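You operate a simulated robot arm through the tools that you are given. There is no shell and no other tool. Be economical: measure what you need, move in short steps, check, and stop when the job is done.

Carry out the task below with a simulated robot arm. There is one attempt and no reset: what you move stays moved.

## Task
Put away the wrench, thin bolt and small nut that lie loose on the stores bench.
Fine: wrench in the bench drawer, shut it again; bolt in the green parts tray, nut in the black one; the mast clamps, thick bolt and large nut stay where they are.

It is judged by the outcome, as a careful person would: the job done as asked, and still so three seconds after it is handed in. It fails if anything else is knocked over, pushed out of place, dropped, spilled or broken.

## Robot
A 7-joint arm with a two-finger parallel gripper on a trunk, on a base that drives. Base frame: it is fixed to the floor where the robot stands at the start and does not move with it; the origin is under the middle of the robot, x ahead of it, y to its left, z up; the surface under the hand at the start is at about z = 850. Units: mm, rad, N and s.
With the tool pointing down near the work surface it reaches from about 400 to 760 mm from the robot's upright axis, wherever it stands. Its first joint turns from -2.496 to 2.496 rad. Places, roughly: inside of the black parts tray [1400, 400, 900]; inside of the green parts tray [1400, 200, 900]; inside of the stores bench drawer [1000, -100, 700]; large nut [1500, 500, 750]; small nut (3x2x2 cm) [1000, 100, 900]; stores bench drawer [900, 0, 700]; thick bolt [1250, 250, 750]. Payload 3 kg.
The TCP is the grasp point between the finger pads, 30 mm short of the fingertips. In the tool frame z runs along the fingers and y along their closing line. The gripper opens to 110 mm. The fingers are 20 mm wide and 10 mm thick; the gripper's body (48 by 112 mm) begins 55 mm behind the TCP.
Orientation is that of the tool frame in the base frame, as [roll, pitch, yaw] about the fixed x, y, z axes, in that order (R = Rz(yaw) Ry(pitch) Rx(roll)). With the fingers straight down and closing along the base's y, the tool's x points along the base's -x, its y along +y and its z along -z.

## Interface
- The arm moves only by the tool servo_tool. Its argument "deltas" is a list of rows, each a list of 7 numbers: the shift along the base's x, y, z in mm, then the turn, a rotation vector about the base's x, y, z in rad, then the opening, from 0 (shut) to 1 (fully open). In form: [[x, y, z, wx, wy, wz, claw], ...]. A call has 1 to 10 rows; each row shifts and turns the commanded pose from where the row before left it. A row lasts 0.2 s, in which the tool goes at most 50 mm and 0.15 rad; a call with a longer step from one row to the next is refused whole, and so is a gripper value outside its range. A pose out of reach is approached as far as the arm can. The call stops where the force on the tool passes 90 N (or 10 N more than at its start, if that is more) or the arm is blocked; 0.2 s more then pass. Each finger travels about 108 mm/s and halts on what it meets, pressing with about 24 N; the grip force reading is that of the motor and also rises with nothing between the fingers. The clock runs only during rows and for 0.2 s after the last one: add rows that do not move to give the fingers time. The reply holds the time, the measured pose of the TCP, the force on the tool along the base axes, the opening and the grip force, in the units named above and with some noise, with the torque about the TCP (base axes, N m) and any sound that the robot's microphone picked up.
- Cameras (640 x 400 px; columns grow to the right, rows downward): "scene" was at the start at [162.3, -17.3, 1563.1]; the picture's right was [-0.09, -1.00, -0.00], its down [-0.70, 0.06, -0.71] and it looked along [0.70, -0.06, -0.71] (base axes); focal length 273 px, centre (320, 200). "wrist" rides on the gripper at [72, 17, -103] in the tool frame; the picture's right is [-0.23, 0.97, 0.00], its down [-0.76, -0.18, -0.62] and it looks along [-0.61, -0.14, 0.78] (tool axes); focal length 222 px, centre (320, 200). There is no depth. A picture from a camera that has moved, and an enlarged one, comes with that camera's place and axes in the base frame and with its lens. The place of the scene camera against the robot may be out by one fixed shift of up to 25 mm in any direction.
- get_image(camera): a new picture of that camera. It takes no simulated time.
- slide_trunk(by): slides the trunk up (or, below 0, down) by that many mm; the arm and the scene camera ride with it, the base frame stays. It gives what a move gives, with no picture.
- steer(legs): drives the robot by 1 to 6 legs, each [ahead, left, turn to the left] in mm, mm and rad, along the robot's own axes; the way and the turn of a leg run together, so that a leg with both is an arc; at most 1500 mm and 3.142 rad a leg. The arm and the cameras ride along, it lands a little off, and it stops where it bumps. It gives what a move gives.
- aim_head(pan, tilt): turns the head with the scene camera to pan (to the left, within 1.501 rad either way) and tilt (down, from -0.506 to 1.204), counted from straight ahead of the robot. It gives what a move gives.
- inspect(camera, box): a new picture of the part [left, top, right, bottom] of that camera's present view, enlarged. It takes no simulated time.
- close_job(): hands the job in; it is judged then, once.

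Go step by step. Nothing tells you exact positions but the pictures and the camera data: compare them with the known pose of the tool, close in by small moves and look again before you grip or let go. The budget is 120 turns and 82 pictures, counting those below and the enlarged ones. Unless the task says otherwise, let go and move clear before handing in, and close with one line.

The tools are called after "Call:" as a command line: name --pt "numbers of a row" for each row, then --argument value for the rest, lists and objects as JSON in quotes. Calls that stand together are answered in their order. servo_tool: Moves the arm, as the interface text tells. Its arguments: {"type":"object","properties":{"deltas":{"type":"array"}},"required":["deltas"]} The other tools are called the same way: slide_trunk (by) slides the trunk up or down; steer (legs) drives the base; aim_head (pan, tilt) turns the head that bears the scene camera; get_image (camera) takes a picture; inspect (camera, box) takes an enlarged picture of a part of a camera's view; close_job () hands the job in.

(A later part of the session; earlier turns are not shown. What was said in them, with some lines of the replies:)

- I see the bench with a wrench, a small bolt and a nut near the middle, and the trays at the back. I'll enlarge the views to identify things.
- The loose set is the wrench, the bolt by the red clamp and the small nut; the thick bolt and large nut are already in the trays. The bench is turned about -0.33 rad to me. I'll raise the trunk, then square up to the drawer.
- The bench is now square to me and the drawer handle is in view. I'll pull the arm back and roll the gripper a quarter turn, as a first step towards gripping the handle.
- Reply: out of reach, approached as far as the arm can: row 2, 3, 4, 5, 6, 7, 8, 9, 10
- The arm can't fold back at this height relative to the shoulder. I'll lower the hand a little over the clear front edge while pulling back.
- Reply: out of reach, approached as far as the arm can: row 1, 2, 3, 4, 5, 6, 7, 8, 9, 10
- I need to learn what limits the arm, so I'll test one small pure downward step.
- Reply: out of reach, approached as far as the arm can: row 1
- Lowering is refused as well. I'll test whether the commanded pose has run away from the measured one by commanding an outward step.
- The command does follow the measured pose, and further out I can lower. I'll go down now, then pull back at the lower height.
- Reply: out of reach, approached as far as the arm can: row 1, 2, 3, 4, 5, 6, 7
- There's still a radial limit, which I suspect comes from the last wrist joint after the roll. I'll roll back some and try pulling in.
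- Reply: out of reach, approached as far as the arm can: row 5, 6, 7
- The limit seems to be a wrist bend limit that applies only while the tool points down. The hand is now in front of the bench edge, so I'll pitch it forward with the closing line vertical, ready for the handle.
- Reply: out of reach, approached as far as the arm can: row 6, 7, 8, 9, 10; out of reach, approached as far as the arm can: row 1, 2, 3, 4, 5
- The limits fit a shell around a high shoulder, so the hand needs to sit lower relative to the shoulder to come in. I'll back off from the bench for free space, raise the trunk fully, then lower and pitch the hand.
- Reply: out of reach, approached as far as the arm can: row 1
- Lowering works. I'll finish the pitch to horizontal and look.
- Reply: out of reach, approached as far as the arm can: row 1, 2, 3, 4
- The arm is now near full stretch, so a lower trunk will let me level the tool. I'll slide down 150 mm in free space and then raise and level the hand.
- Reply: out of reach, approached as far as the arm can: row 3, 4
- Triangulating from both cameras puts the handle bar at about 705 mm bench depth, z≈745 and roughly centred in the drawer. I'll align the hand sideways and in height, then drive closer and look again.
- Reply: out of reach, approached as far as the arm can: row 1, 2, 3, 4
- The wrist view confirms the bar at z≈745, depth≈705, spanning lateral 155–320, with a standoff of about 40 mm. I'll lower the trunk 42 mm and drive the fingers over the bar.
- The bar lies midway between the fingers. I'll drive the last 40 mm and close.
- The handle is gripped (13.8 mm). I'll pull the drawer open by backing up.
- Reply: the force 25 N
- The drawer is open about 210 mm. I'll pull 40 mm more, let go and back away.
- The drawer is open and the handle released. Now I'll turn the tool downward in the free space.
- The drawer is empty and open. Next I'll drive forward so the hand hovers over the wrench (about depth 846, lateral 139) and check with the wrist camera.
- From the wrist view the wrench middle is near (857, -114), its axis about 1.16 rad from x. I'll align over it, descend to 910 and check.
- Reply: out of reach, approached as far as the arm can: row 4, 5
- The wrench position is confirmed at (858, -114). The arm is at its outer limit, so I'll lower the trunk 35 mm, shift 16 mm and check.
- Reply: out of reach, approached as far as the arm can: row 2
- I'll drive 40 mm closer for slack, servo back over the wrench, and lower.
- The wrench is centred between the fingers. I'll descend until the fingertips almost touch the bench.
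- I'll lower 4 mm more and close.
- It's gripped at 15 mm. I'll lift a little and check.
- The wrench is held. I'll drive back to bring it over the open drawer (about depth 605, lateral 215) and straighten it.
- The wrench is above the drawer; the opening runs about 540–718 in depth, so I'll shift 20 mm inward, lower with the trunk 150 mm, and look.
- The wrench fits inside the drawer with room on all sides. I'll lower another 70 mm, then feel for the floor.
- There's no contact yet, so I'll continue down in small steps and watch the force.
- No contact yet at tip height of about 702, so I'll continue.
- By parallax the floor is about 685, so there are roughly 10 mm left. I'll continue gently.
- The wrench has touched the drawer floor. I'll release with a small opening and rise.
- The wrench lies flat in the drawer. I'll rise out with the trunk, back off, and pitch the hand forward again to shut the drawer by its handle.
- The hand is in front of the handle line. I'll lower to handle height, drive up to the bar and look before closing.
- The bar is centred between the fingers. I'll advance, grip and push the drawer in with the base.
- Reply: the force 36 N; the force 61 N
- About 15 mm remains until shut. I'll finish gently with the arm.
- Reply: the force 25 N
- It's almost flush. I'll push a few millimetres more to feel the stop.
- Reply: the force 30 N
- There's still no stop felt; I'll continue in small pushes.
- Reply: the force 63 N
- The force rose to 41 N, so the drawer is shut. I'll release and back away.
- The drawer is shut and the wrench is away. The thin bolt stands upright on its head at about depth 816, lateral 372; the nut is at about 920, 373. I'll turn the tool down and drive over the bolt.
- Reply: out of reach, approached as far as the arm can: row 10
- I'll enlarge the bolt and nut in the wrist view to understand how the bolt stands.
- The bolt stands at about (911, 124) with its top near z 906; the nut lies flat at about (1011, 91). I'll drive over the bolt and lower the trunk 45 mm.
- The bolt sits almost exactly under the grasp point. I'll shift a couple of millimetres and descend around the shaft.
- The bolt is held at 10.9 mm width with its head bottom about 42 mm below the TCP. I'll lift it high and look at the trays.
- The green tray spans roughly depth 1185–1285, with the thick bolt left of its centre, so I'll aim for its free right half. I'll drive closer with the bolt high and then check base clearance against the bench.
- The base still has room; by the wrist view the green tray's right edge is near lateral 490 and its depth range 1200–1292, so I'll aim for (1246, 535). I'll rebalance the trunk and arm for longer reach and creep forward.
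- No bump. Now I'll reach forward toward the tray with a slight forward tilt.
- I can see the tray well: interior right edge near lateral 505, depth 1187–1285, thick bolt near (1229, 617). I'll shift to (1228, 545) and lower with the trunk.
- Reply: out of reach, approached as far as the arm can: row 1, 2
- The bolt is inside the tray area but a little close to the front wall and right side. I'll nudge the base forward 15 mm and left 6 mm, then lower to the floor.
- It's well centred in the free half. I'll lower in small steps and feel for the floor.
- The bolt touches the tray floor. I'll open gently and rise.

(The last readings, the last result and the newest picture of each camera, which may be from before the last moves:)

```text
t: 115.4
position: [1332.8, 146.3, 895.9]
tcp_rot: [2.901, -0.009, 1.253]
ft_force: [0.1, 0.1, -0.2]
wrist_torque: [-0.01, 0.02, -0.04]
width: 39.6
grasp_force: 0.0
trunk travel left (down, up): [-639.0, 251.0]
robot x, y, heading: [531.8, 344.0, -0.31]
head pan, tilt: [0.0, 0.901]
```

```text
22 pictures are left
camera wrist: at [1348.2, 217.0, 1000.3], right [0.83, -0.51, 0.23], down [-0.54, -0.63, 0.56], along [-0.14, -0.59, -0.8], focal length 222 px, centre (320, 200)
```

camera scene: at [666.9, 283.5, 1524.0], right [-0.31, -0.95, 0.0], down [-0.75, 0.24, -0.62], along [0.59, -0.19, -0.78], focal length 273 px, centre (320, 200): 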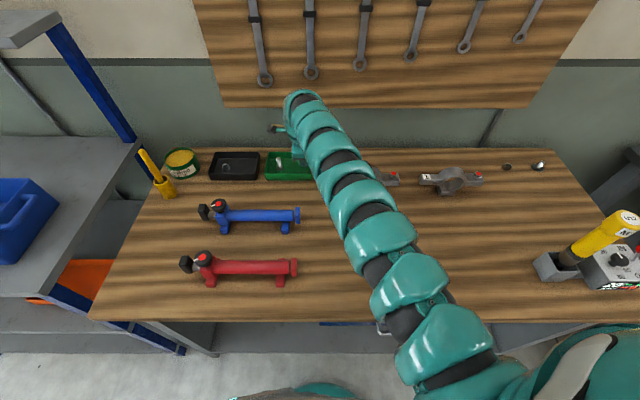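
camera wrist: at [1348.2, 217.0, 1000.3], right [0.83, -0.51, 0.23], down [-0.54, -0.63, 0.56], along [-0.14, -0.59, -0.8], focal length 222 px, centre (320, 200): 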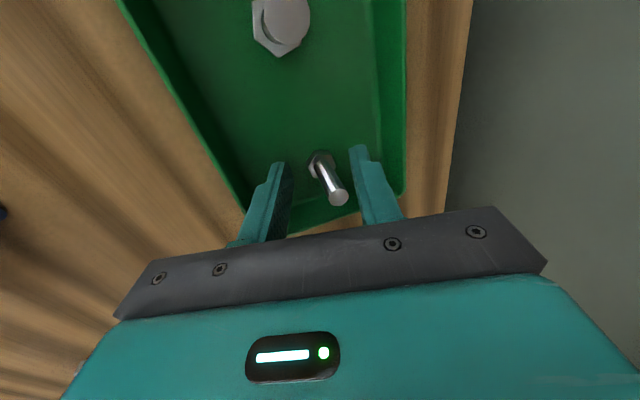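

The bolt stands free in the green tray. I'll rise with the trunk and check.

Call:
slide_trunk --by 130

Call:
get_image --camera "wrist"

```text
t: 117.0
position: [1332.6, 147.0, 1025.7]
tcp_rot: [2.903, -0.01, 1.253]
ft_force: [-0.3, 0.4, 0.1]
wrist_torque: [0.02, 0.03, -0.01]
width: 40.1
grasp_force: 0.0
trunk travel left (down, up): [-769.0, 121.0]
robot x, y, heading: [536.2, 341.2, -0.308]
head pan, tilt: [0.0, 0.901]
```

```text
21 pictures are left
camera wrist: at [1348.2, 217.0, 1130.2], right [0.83, -0.51, 0.23], down [-0.54, -0.63, 0.56], along [-0.14, -0.59, -0.8], focal length 222 px, centre (320, 200)
```

wrist: 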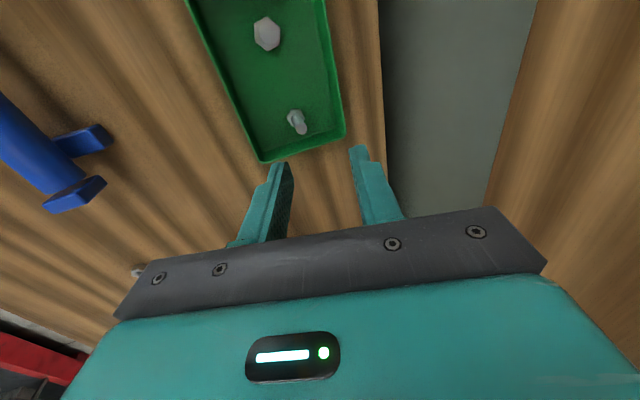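

The bolt stands in the green tray beside the thick bolt. Next is the nut at about depth 936, lateral 392: I'll back up to the right and bring the hand in, upright again.

Call:
steer --legs '[[-150, -150, 0]]'

Call:
servo_tool --pt "-13.3 4.2 0 0.0073 0.0228 0 0.5" --pt "-13.3 4.2 0 0.0073 0.0228 0 0.5" --pt "-13.3 4.2 0 0.0073 0.0228 0 0.5" --pt "-13.3 4.2 0 0.0073 0.0228 0 0.5" --pt "-13.3 4.2 0 0.0073 0.0228 0 0.5" --pt "-13.3 4.2 0 0.0073 0.0228 0 0.5" --pt "-13.3 4.2 0 0.0073 0.0228 0 0.5" --pt "-13.3 4.2 0 0.0073 0.0228 0 0.5" --pt "-13.3 4.2 0 0.0073 0.0228 0 0.5" --pt "-13.3 4.2 0 0.0073 0.0228 0 0.5"

Call:
get_image --camera "wrist"

```text
t: 118.7
position: [1144.4, 53.5, 1026.9]
tcp_rot: [2.9, -0.009, 1.254]
ft_force: [-0.5, 0.4, -0.2]
wrist_torque: [0.04, -0.03, 0.01]
width: 39.4
grasp_force: 0.0
trunk travel left (down, up): [-769.0, 121.0]
robot x, y, heading: [348.2, 246.4, -0.313]
head pan, tilt: [0.0, 0.901]
```

```text
t: 120.8
position: [1011.6, 94.7, 1026.4]
tcp_rot: [-3.139, -0.008, 1.253]
ft_force: [-0.3, 0.3, 0.0]
wrist_torque: [-0.05, 0.02, 0.01]
width: 55.0
grasp_force: 0.1
trunk travel left (down, up): [-769.0, 121.0]
robot x, y, heading: [347.1, 249.6, -0.308]
head pan, tilt: [0.0, 0.901]
```

```text
20 pictures are left
camera wrist: at [1051.4, 158.1, 1129.6], right [0.85, -0.52, 0.0], down [-0.41, -0.67, 0.62], along [-0.32, -0.53, -0.79], focal length 222 px, centre (320, 200)
```

wrist: 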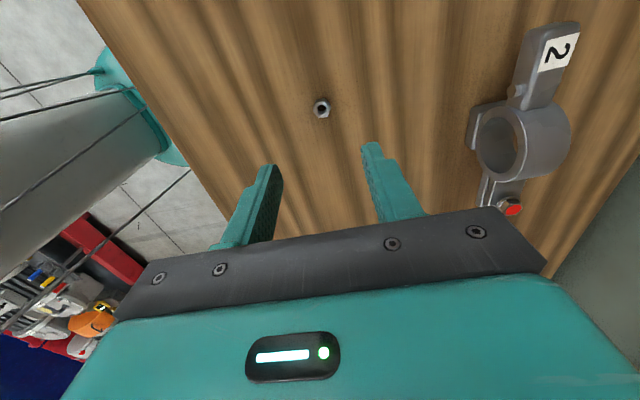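

The nut is almost directly below, at (1014, 93). I'll lower and check the flats.

Call:
servo_tool --pt "3 -1 -30 0 0 0 0.5" --pt "0 0 -40 0 0 0 0.5" --pt "0 0 -40 0 0 0 0.5" --pt "0 0 0 0 0 0 0.5"

Call:
inspect --camera "wrist" --box '[200, 80, 440, 230]'

```text
t: 121.8
position: [1014.3, 95.4, 914.7]
tcp_rot: [-3.141, -0.007, 1.253]
ft_force: [-1.2, -0.4, -0.3]
wrist_torque: [-0.03, 0.02, 0.02]
width: 55.0
grasp_force: 0.1
trunk travel left (down, up): [-769.0, 121.0]
robot x, y, heading: [346.7, 249.2, -0.305]
head pan, tilt: [0.0, 0.901]
```

```text
2.67 times, centred on (320, 155) of wrist
camera zoom: at [1054.4, 158.4, 1018.4], right [0.85, -0.52, 0.0], down [-0.41, -0.67, 0.62], along [-0.32, -0.53, -0.79], focal length 592 px, centre (320, 320)
```

zoom: 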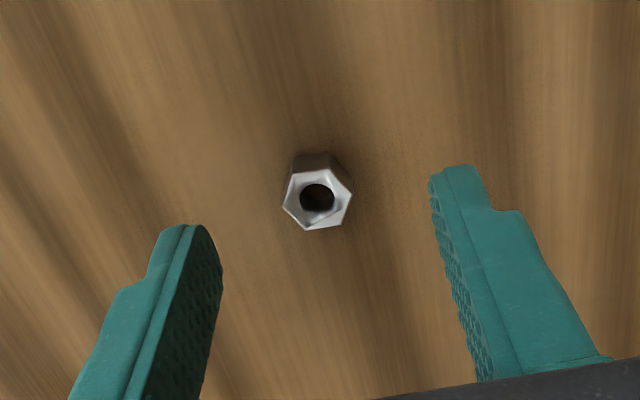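

The nut's flats are about 30° off the fingers. I'll turn the gripper 0.53 rad to match, then lower and close.

Call:
servo_tool --pt "0 0 0 0 0 0.1325 0.5" --pt "0 0 0 0 0 0.1325 0.5" --pt "0 0 0 0 0 0.1325 0.5" --pt "0 0 0 0 0 0.1325 0.5" --pt "0 0 -15 0 0 0 0.5" --pt "0 0 0 0 0 0 0.5"

Call:
inspect --camera "wrist" --box '[200, 80, 440, 230]'

```text
t: 123.2
position: [1016.2, 94.9, 901.5]
tcp_rot: [-3.141, -0.003, 1.784]
ft_force: [0.3, 0.2, 0.1]
wrist_torque: [0.02, 0.01, -0.02]
width: 55.0
grasp_force: 0.1
trunk travel left (down, up): [-769.0, 121.0]
robot x, y, heading: [347.6, 246.7, -0.309]
head pan, tilt: [0.0, 0.901]
```

```text
2.67 times, centred on (320, 155) of wrist
camera zoom: at [1016.9, 168.5, 1004.4], right [1.0, -0.02, 0.0], down [-0.01, -0.79, 0.62], along [-0.01, -0.62, -0.79], focal length 592 px, centre (320, 320)
```

zoom: 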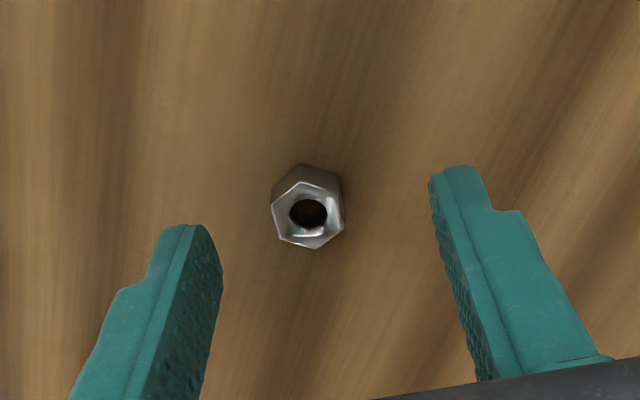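

The flats are now parallel to the fingers. I'll shift 3 mm, lower and grip.

Call:
servo_tool --pt "-3 1 -10 0 0 0 0.5" --pt "0 0 -8 0 0 0 0.5" --pt "0 0 0 0 0 0 0.5" --pt "0 0 0 0 0 0 0.25" --pt "0 0 0 0 0 0 0" --pt "0 0 0 0 0 0 0" --pt "0 0 0 0 0 0 0"

Call:
get_image --camera "wrist"

```text
t: 124.8
position: [1013.3, 95.2, 883.6]
tcp_rot: [-3.141, -0.007, 1.78]
ft_force: [-1.3, -0.4, -0.4]
wrist_torque: [-0.01, 0.01, 0.0]
width: 17.5
grasp_force: 24.3
trunk travel left (down, up): [-769.0, 121.0]
robot x, y, heading: [347.1, 247.9, -0.309]
head pan, tilt: [0.0, 0.901]
```

```text
17 pictures are left
camera wrist: at [1014.3, 169.1, 986.5], right [1.0, -0.02, 0.0], down [-0.01, -0.79, 0.62], along [-0.01, -0.62, -0.79], focal length 222 px, centre (320, 200)
```

wrist: 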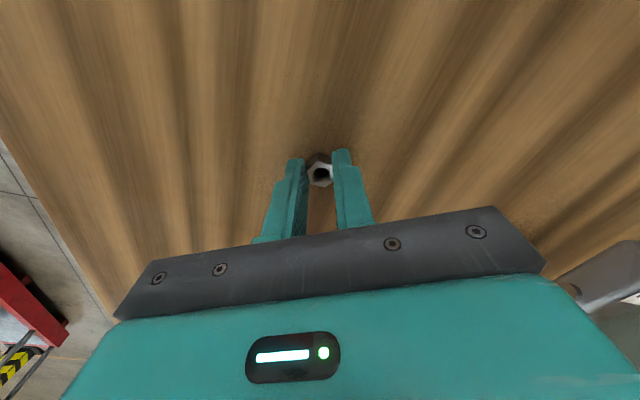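

The nut is held across its flats (17.5 mm). I'll lift, turn back, raise the trunk, and drive left and forward toward the black tray.

Call:
servo_tool --pt "0 0 20 0 0 0 0" --pt "0 0 30 0 0 0 0" --pt "0 0 30 0 0 -0.132 0" --pt "0 0 30 0 0 -0.132 0" --pt "0 0 30 0 0 -0.132 0" --pt "0 0 0 0 0 -0.132 0"

Call:
slide_trunk --by 60

Call:
steer --legs '[[0, 330, 0], [140, 0, 0]]'

Call:
get_image --camera "wrist"

Call:
get_image --camera "scene"

```text
t: 126.2
position: [1013.3, 97.3, 1024.3]
tcp_rot: [3.141, -0.008, 1.252]
ft_force: [0.1, 0.1, -1.1]
wrist_torque: [0.0, 0.02, 0.0]
width: 17.7
grasp_force: 23.7
trunk travel left (down, up): [-769.0, 121.0]
robot x, y, heading: [347.2, 250.3, -0.306]
head pan, tilt: [0.0, 0.901]
```

```text
t: 127.2
position: [1014.1, 96.0, 1084.4]
tcp_rot: [-3.141, -0.006, 1.253]
ft_force: [-0.2, 0.7, 0.3]
wrist_torque: [0.02, 0.01, 0.02]
width: 17.6
grasp_force: 24.1
trunk travel left (down, up): [-829.0, 61.0]
robot x, y, heading: [346.3, 247.1, -0.308]
head pan, tilt: [0.0, 0.901]
```

```text
t: 130.3
position: [1247.6, 366.4, 1083.1]
tcp_rot: [-3.141, -0.006, 1.258]
ft_force: [-0.4, -1.1, -0.6]
wrist_torque: [0.0, 0.0, 0.0]
width: 17.6
grasp_force: 24.3
trunk travel left (down, up): [-829.0, 61.0]
robot x, y, heading: [578.9, 521.6, -0.31]
head pan, tilt: [0.0, 0.901]
```

```text
16 pictures are left
camera wrist: at [1286.3, 429.3, 1185.5], right [0.86, -0.52, 0.0], down [-0.4, -0.67, 0.62], along [-0.32, -0.53, -0.79], focal length 222 px, centre (320, 200)
```

wrist: 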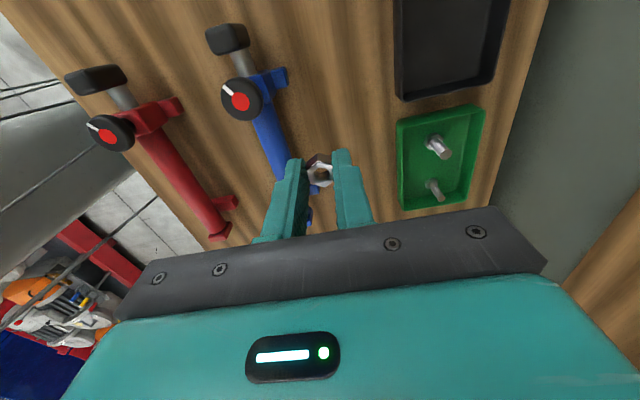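

```text
15 pictures are left
camera scene: at [730.3, 460.1, 1682.8], right [-0.3, -0.95, 0.0], down [-0.75, 0.24, -0.62], along [0.59, -0.19, -0.78], focal length 273 px, centre (320, 200)
```

scene: 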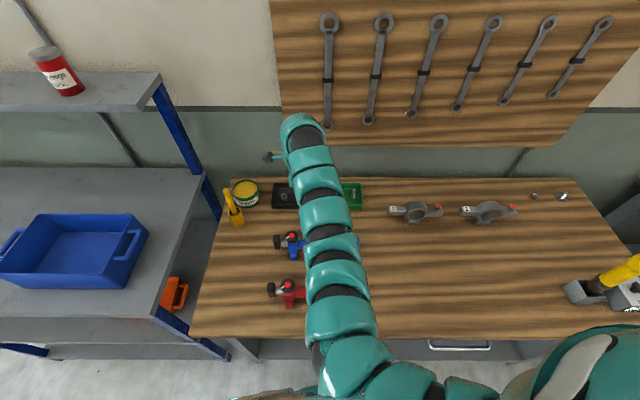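

The black tray's right edge is near lateral 688; I'll aim for lateral 730 and depth 1225–1233. I'll lower the trunk 80 and extend with the slight tilt as before.

Call:
slide_trunk --by -78

Call:
servo_tool --pt "15.4 -4.8 0 -0.0091 -0.0286 0 0" --pt "15.4 -4.8 0 -0.0091 -0.0286 0 0" --pt "15.4 -4.8 0 -0.0091 -0.0286 0 0" --pt "15.4 -4.8 0 -0.0091 -0.0286 0 0" --pt "15.4 -4.8 0 -0.0091 -0.0286 0 0" --pt "15.4 -4.8 0 -0.0091 -0.0286 0 0" --pt "15.4 -4.8 0 -0.0091 -0.0286 0 0" --pt "15.4 -4.8 0 -0.0091 -0.0286 0 0"

Call:
get_image --camera "wrist"

```text
t: 131.5
position: [1245.9, 365.7, 1005.6]
tcp_rot: [-3.141, -0.006, 1.257]
ft_force: [0.1, -0.4, -0.3]
wrist_torque: [0.0, 0.02, 0.01]
width: 17.7
grasp_force: 23.8
trunk travel left (down, up): [-751.0, 139.0]
robot x, y, heading: [581.4, 516.4, -0.31]
head pan, tilt: [0.0, 0.901]
```

```text
t: 133.3
position: [1369.5, 329.1, 1005.6]
tcp_rot: [2.901, -0.009, 1.259]
ft_force: [-0.1, -0.5, -0.2]
wrist_torque: [-0.01, -0.02, 0.05]
width: 17.7
grasp_force: 24.3
trunk travel left (down, up): [-751.0, 139.0]
robot x, y, heading: [580.0, 518.2, -0.309]
head pan, tilt: [0.0, 0.901]
```

```text
14 pictures are left
camera wrist: at [1384.3, 399.1, 1108.6], right [0.83, -0.51, 0.23], down [-0.54, -0.63, 0.56], along [-0.14, -0.59, -0.8], focal length 222 px, centre (320, 200)
```

wrist: 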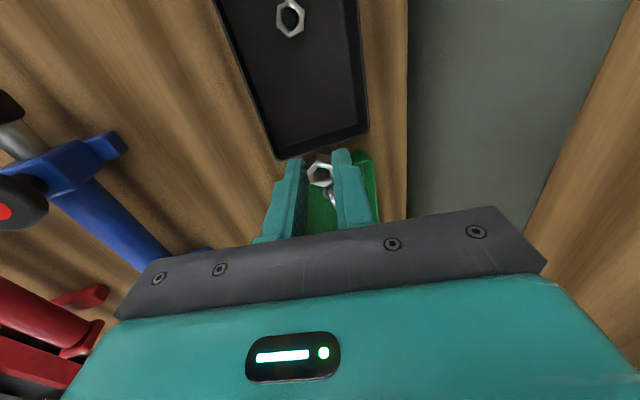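

The free right half of the black tray is clear. I'll nudge the base 15 forward and 12 left, then lower.

Call:
steer --legs '[[15, 12, 0]]'

Call:
slide_trunk --by -95

Call:
get_image --camera "wrist"

```text
t: 134.1
position: [1388.0, 334.9, 1005.2]
tcp_rot: [2.903, -0.006, 1.259]
ft_force: [0.5, -0.7, 0.1]
wrist_torque: [0.02, 0.01, 0.0]
width: 17.9
grasp_force: 24.2
trunk travel left (down, up): [-751.0, 139.0]
robot x, y, heading: [595.4, 523.7, -0.308]
head pan, tilt: [0.0, 0.901]
```

```text
t: 135.4
position: [1387.4, 335.7, 909.3]
tcp_rot: [2.9, -0.011, 1.257]
ft_force: [0.7, -0.7, 0.4]
wrist_torque: [0.02, -0.02, 0.0]
width: 17.7
grasp_force: 24.3
trunk travel left (down, up): [-656.0, 234.0]
robot x, y, heading: [596.5, 526.3, -0.309]
head pan, tilt: [0.0, 0.901]
```

```text
13 pictures are left
camera wrist: at [1401.2, 405.6, 1013.9], right [0.83, -0.51, 0.23], down [-0.54, -0.63, 0.56], along [-0.14, -0.59, -0.8], focal length 222 px, centre (320, 200)
```

wrist: 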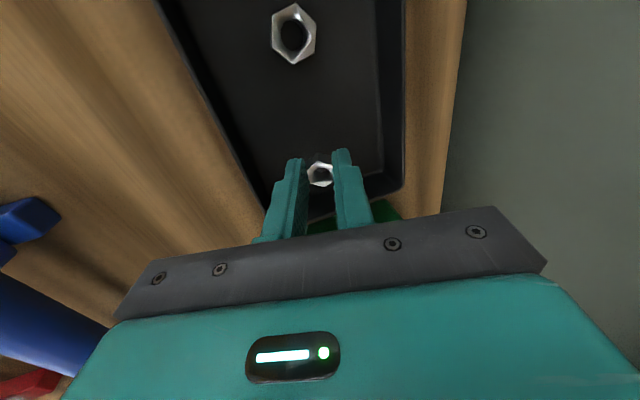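

It's centred in the tray. I'll lower 14 mm, then small steps to the floor.

Call:
slide_trunk --by -14

Call:
slide_trunk --by -4

```text
t: 136.0
position: [1387.2, 335.4, 895.1]
tcp_rot: [2.9, -0.009, 1.257]
ft_force: [0.0, -0.1, -0.7]
wrist_torque: [-0.01, -0.02, 0.0]
width: 17.5
grasp_force: 23.9
trunk travel left (down, up): [-642.0, 248.0]
robot x, y, heading: [595.3, 525.8, -0.308]
head pan, tilt: [0.0, 0.901]
```

```text
t: 136.5
position: [1386.8, 334.9, 891.0]
tcp_rot: [2.903, -0.008, 1.257]
ft_force: [-0.1, 0.8, -0.9]
wrist_torque: [-0.01, 0.01, -0.01]
width: 17.6
grasp_force: 24.5
trunk travel left (down, up): [-638.0, 252.0]
robot x, y, heading: [592.1, 524.0, -0.308]
head pan, tilt: [0.0, 0.901]
```

Call:
slide_trunk --by -3

```text
t: 137.0
position: [1386.2, 336.1, 888.3]
tcp_rot: [2.9, -0.009, 1.257]
ft_force: [0.4, 0.0, 1.6]
wrist_torque: [0.02, 0.01, 0.01]
width: 17.7
grasp_force: 23.8
trunk travel left (down, up): [-635.0, 255.0]
robot x, y, heading: [594.9, 523.3, -0.309]
head pan, tilt: [0.0, 0.901]
```

It's just touching. I'll go 2 mm more, then open gently and look.

Call:
slide_trunk --by -2

Call:
servo_tool --pt "0 0 0 0 0 0 0.22" --pt "0 0 0 0 0 0 0.3" --pt "0 0 0 0 0 0 0.36" --pt "0 0 0 0 0 0 0.36"

Call:
slide_trunk --by 150

Call:
get_image --camera "wrist"

```text
t: 137.6
position: [1387.3, 336.2, 887.8]
tcp_rot: [2.898, -0.009, 1.257]
ft_force: [0.7, -0.7, 9.6]
wrist_torque: [-0.05, -0.01, -0.02]
width: 17.7
grasp_force: 23.9
trunk travel left (down, up): [-633.0, 257.0]
robot x, y, heading: [593.7, 523.8, -0.313]
head pan, tilt: [0.0, 0.901]
```

```text
t: 138.6
position: [1386.8, 335.1, 889.0]
tcp_rot: [2.896, -0.007, 1.257]
ft_force: [13.5, -5.4, 22.7]
wrist_torque: [-0.16, -0.05, 0.0]
width: 29.7
grasp_force: 0.0
trunk travel left (down, up): [-633.0, 257.0]
robot x, y, heading: [594.2, 521.7, -0.317]
head pan, tilt: [0.0, 0.901]
```

```text
t: 140.3
position: [1387.9, 336.1, 1036.5]
tcp_rot: [2.902, -0.009, 1.255]
ft_force: [-0.3, -0.3, -0.4]
wrist_torque: [0.0, 0.02, -0.01]
width: 39.8
grasp_force: 0.0
trunk travel left (down, up): [-783.0, 107.0]
robot x, y, heading: [595.9, 525.3, -0.315]
head pan, tilt: [0.0, 0.901]
```

```text
12 pictures are left
camera wrist: at [1401.4, 405.5, 1140.7], right [0.83, -0.51, 0.23], down [-0.54, -0.63, 0.56], along [-0.14, -0.59, -0.8], focal length 222 px, centre (320, 200)
```

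wrist: 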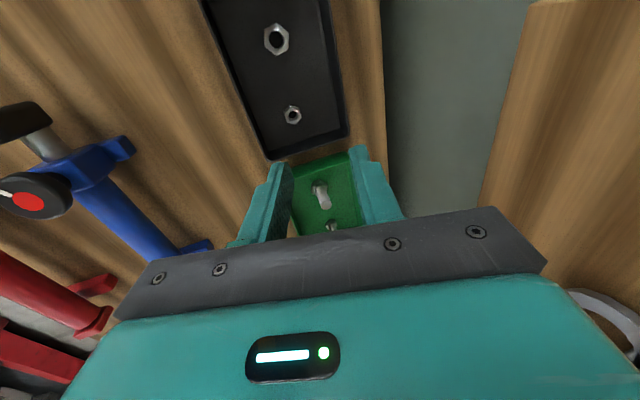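

The small nut is in the black tray next to the large nut. I'll rise further, back away, and check everything.

Call:
slide_trunk --by 80

Call:
steer --legs '[[-500, 0, 0], [0, -250, 0]]'

Call:
get_image --camera "scene"

Call:
inspect --camera "scene" --box '[180, 90, 340, 190]'

```text
t: 141.5
position: [1386.2, 335.1, 1115.9]
tcp_rot: [2.902, -0.01, 1.257]
ft_force: [0.3, -0.9, 0.0]
wrist_torque: [-0.02, 0.01, 0.0]
width: 39.7
grasp_force: 0.1
trunk travel left (down, up): [-863.0, 27.0]
robot x, y, heading: [597.6, 525.1, -0.311]
head pan, tilt: [0.0, 0.901]
```

```text
t: 145.8
position: [830.1, 252.9, 1116.8]
tcp_rot: [2.901, -0.009, 1.258]
ft_force: [0.4, -0.1, 0.5]
wrist_torque: [0.04, -0.06, 0.0]
width: 39.9
grasp_force: 0.0
trunk travel left (down, up): [-863.0, 27.0]
robot x, y, heading: [36.5, 442.3, -0.309]
head pan, tilt: [0.0, 0.901]
```

```text
11 pictures are left
camera scene: at [188.0, 384.3, 1717.1], right [-0.3, -0.95, 0.0], down [-0.75, 0.24, -0.62], along [0.59, -0.19, -0.78], focal length 273 px, centre (320, 200)
```

scene: 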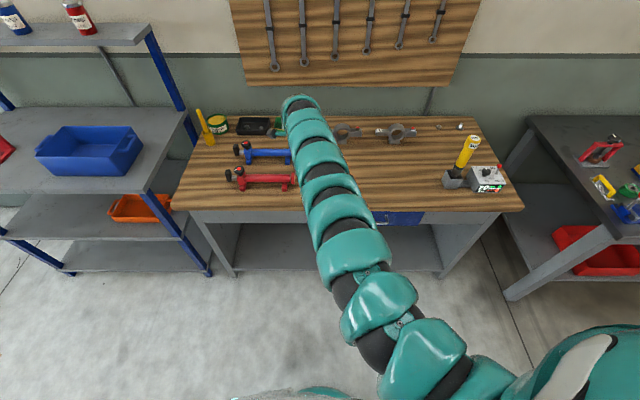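

```text
4.00 times, centred on (260, 140) of scene
camera zoom: at [188.0, 384.3, 1717.1], right [-0.3, -0.95, 0.0], down [-0.75, 0.24, -0.62], along [0.59, -0.19, -0.78], focal length 1093 px, centre (560, 440)
```

zoom: 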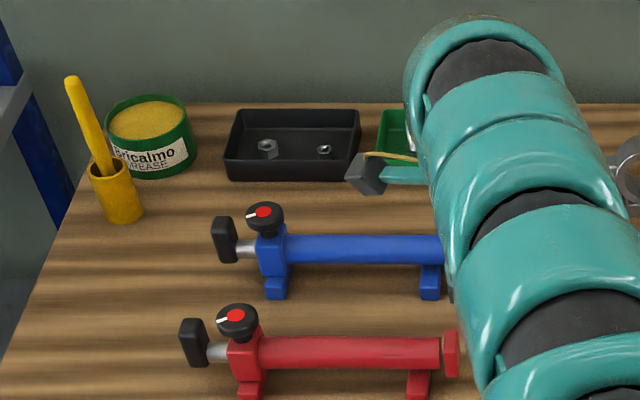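

The nut and the large nut are both in the black tray. I'll move right so the arm doesn't hide the green tray and check the final state.

Call:
steer --legs '[[-150, -300, 0]]'

Call:
inspect --camera "scene" --box '[140, 80, 300, 180]'

Call:
get_image --camera "scene"

```text
t: 148.1
position: [593.7, 16.0, 1116.4]
tcp_rot: [2.904, -0.01, 1.266]
ft_force: [-0.2, 0.0, 0.6]
wrist_torque: [-0.01, 0.02, -0.02]
width: 39.7
grasp_force: 0.0
trunk travel left (down, up): [-863.0, 27.0]
robot x, y, heading: [-196.1, 201.2, -0.3]
head pan, tilt: [0.0, 0.901]
```

```text
4.00 times, centred on (220, 130) of scene
camera zoom: at [-47.9, 143.0, 1717.1], right [-0.3, -0.96, 0.0], down [-0.75, 0.23, -0.62], along [0.59, -0.18, -0.78], focal length 1093 px, centre (720, 480)
```

zoom: 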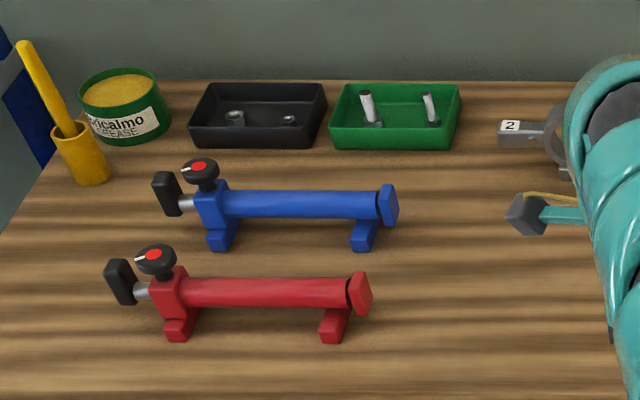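

```text
8 pictures are left
camera scene: at [-47.9, 143.0, 1717.1], right [-0.3, -0.96, 0.0], down [-0.75, 0.23, -0.62], along [0.59, -0.18, -0.78], focal length 273 px, centre (320, 200)
```

scene: 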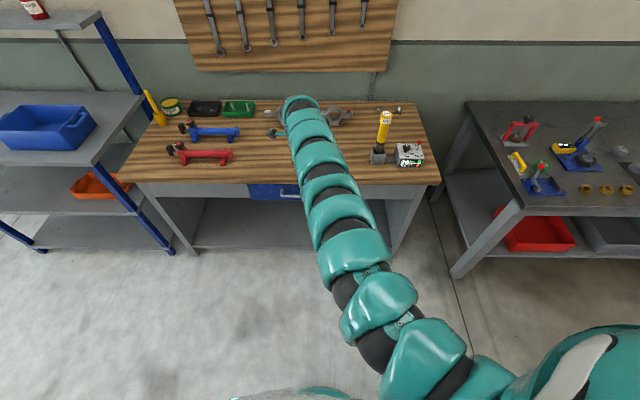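

Both trays hold their parts and the clamps are in place. I'll take one last look at the drawer front.

Call:
inspect --camera "scene" --box '[220, 150, 380, 250]'

```text
4.00 times, centred on (300, 200) of scene
camera zoom: at [-47.9, 143.0, 1717.1], right [-0.3, -0.96, 0.0], down [-0.75, 0.23, -0.62], along [0.59, -0.18, -0.78], focal length 1093 px, centre (400, 200)
```

zoom: 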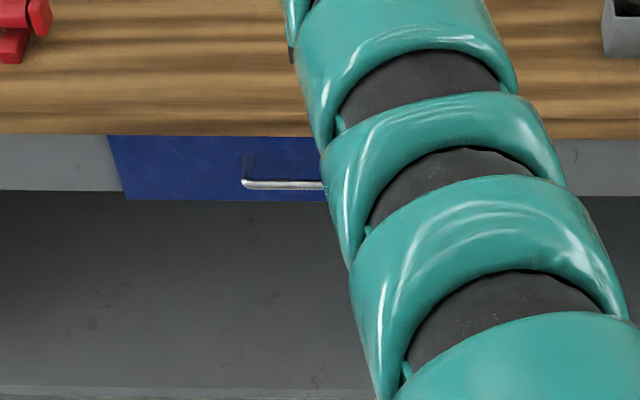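

The drawer is shut, the parts are in their trays and the hand is clear, so I'm handing in.

Call:
close_job

```text
The job is handed in.
```

The wrench is in the shut bench drawer, the thin bolt is in the green tray and the small nut is in the black tray. The mast clamps, thick bolt and large nut are still in place. A finger pressed on the black tray's front wall as I let go of the nut; any shift was at most a few millimetres.
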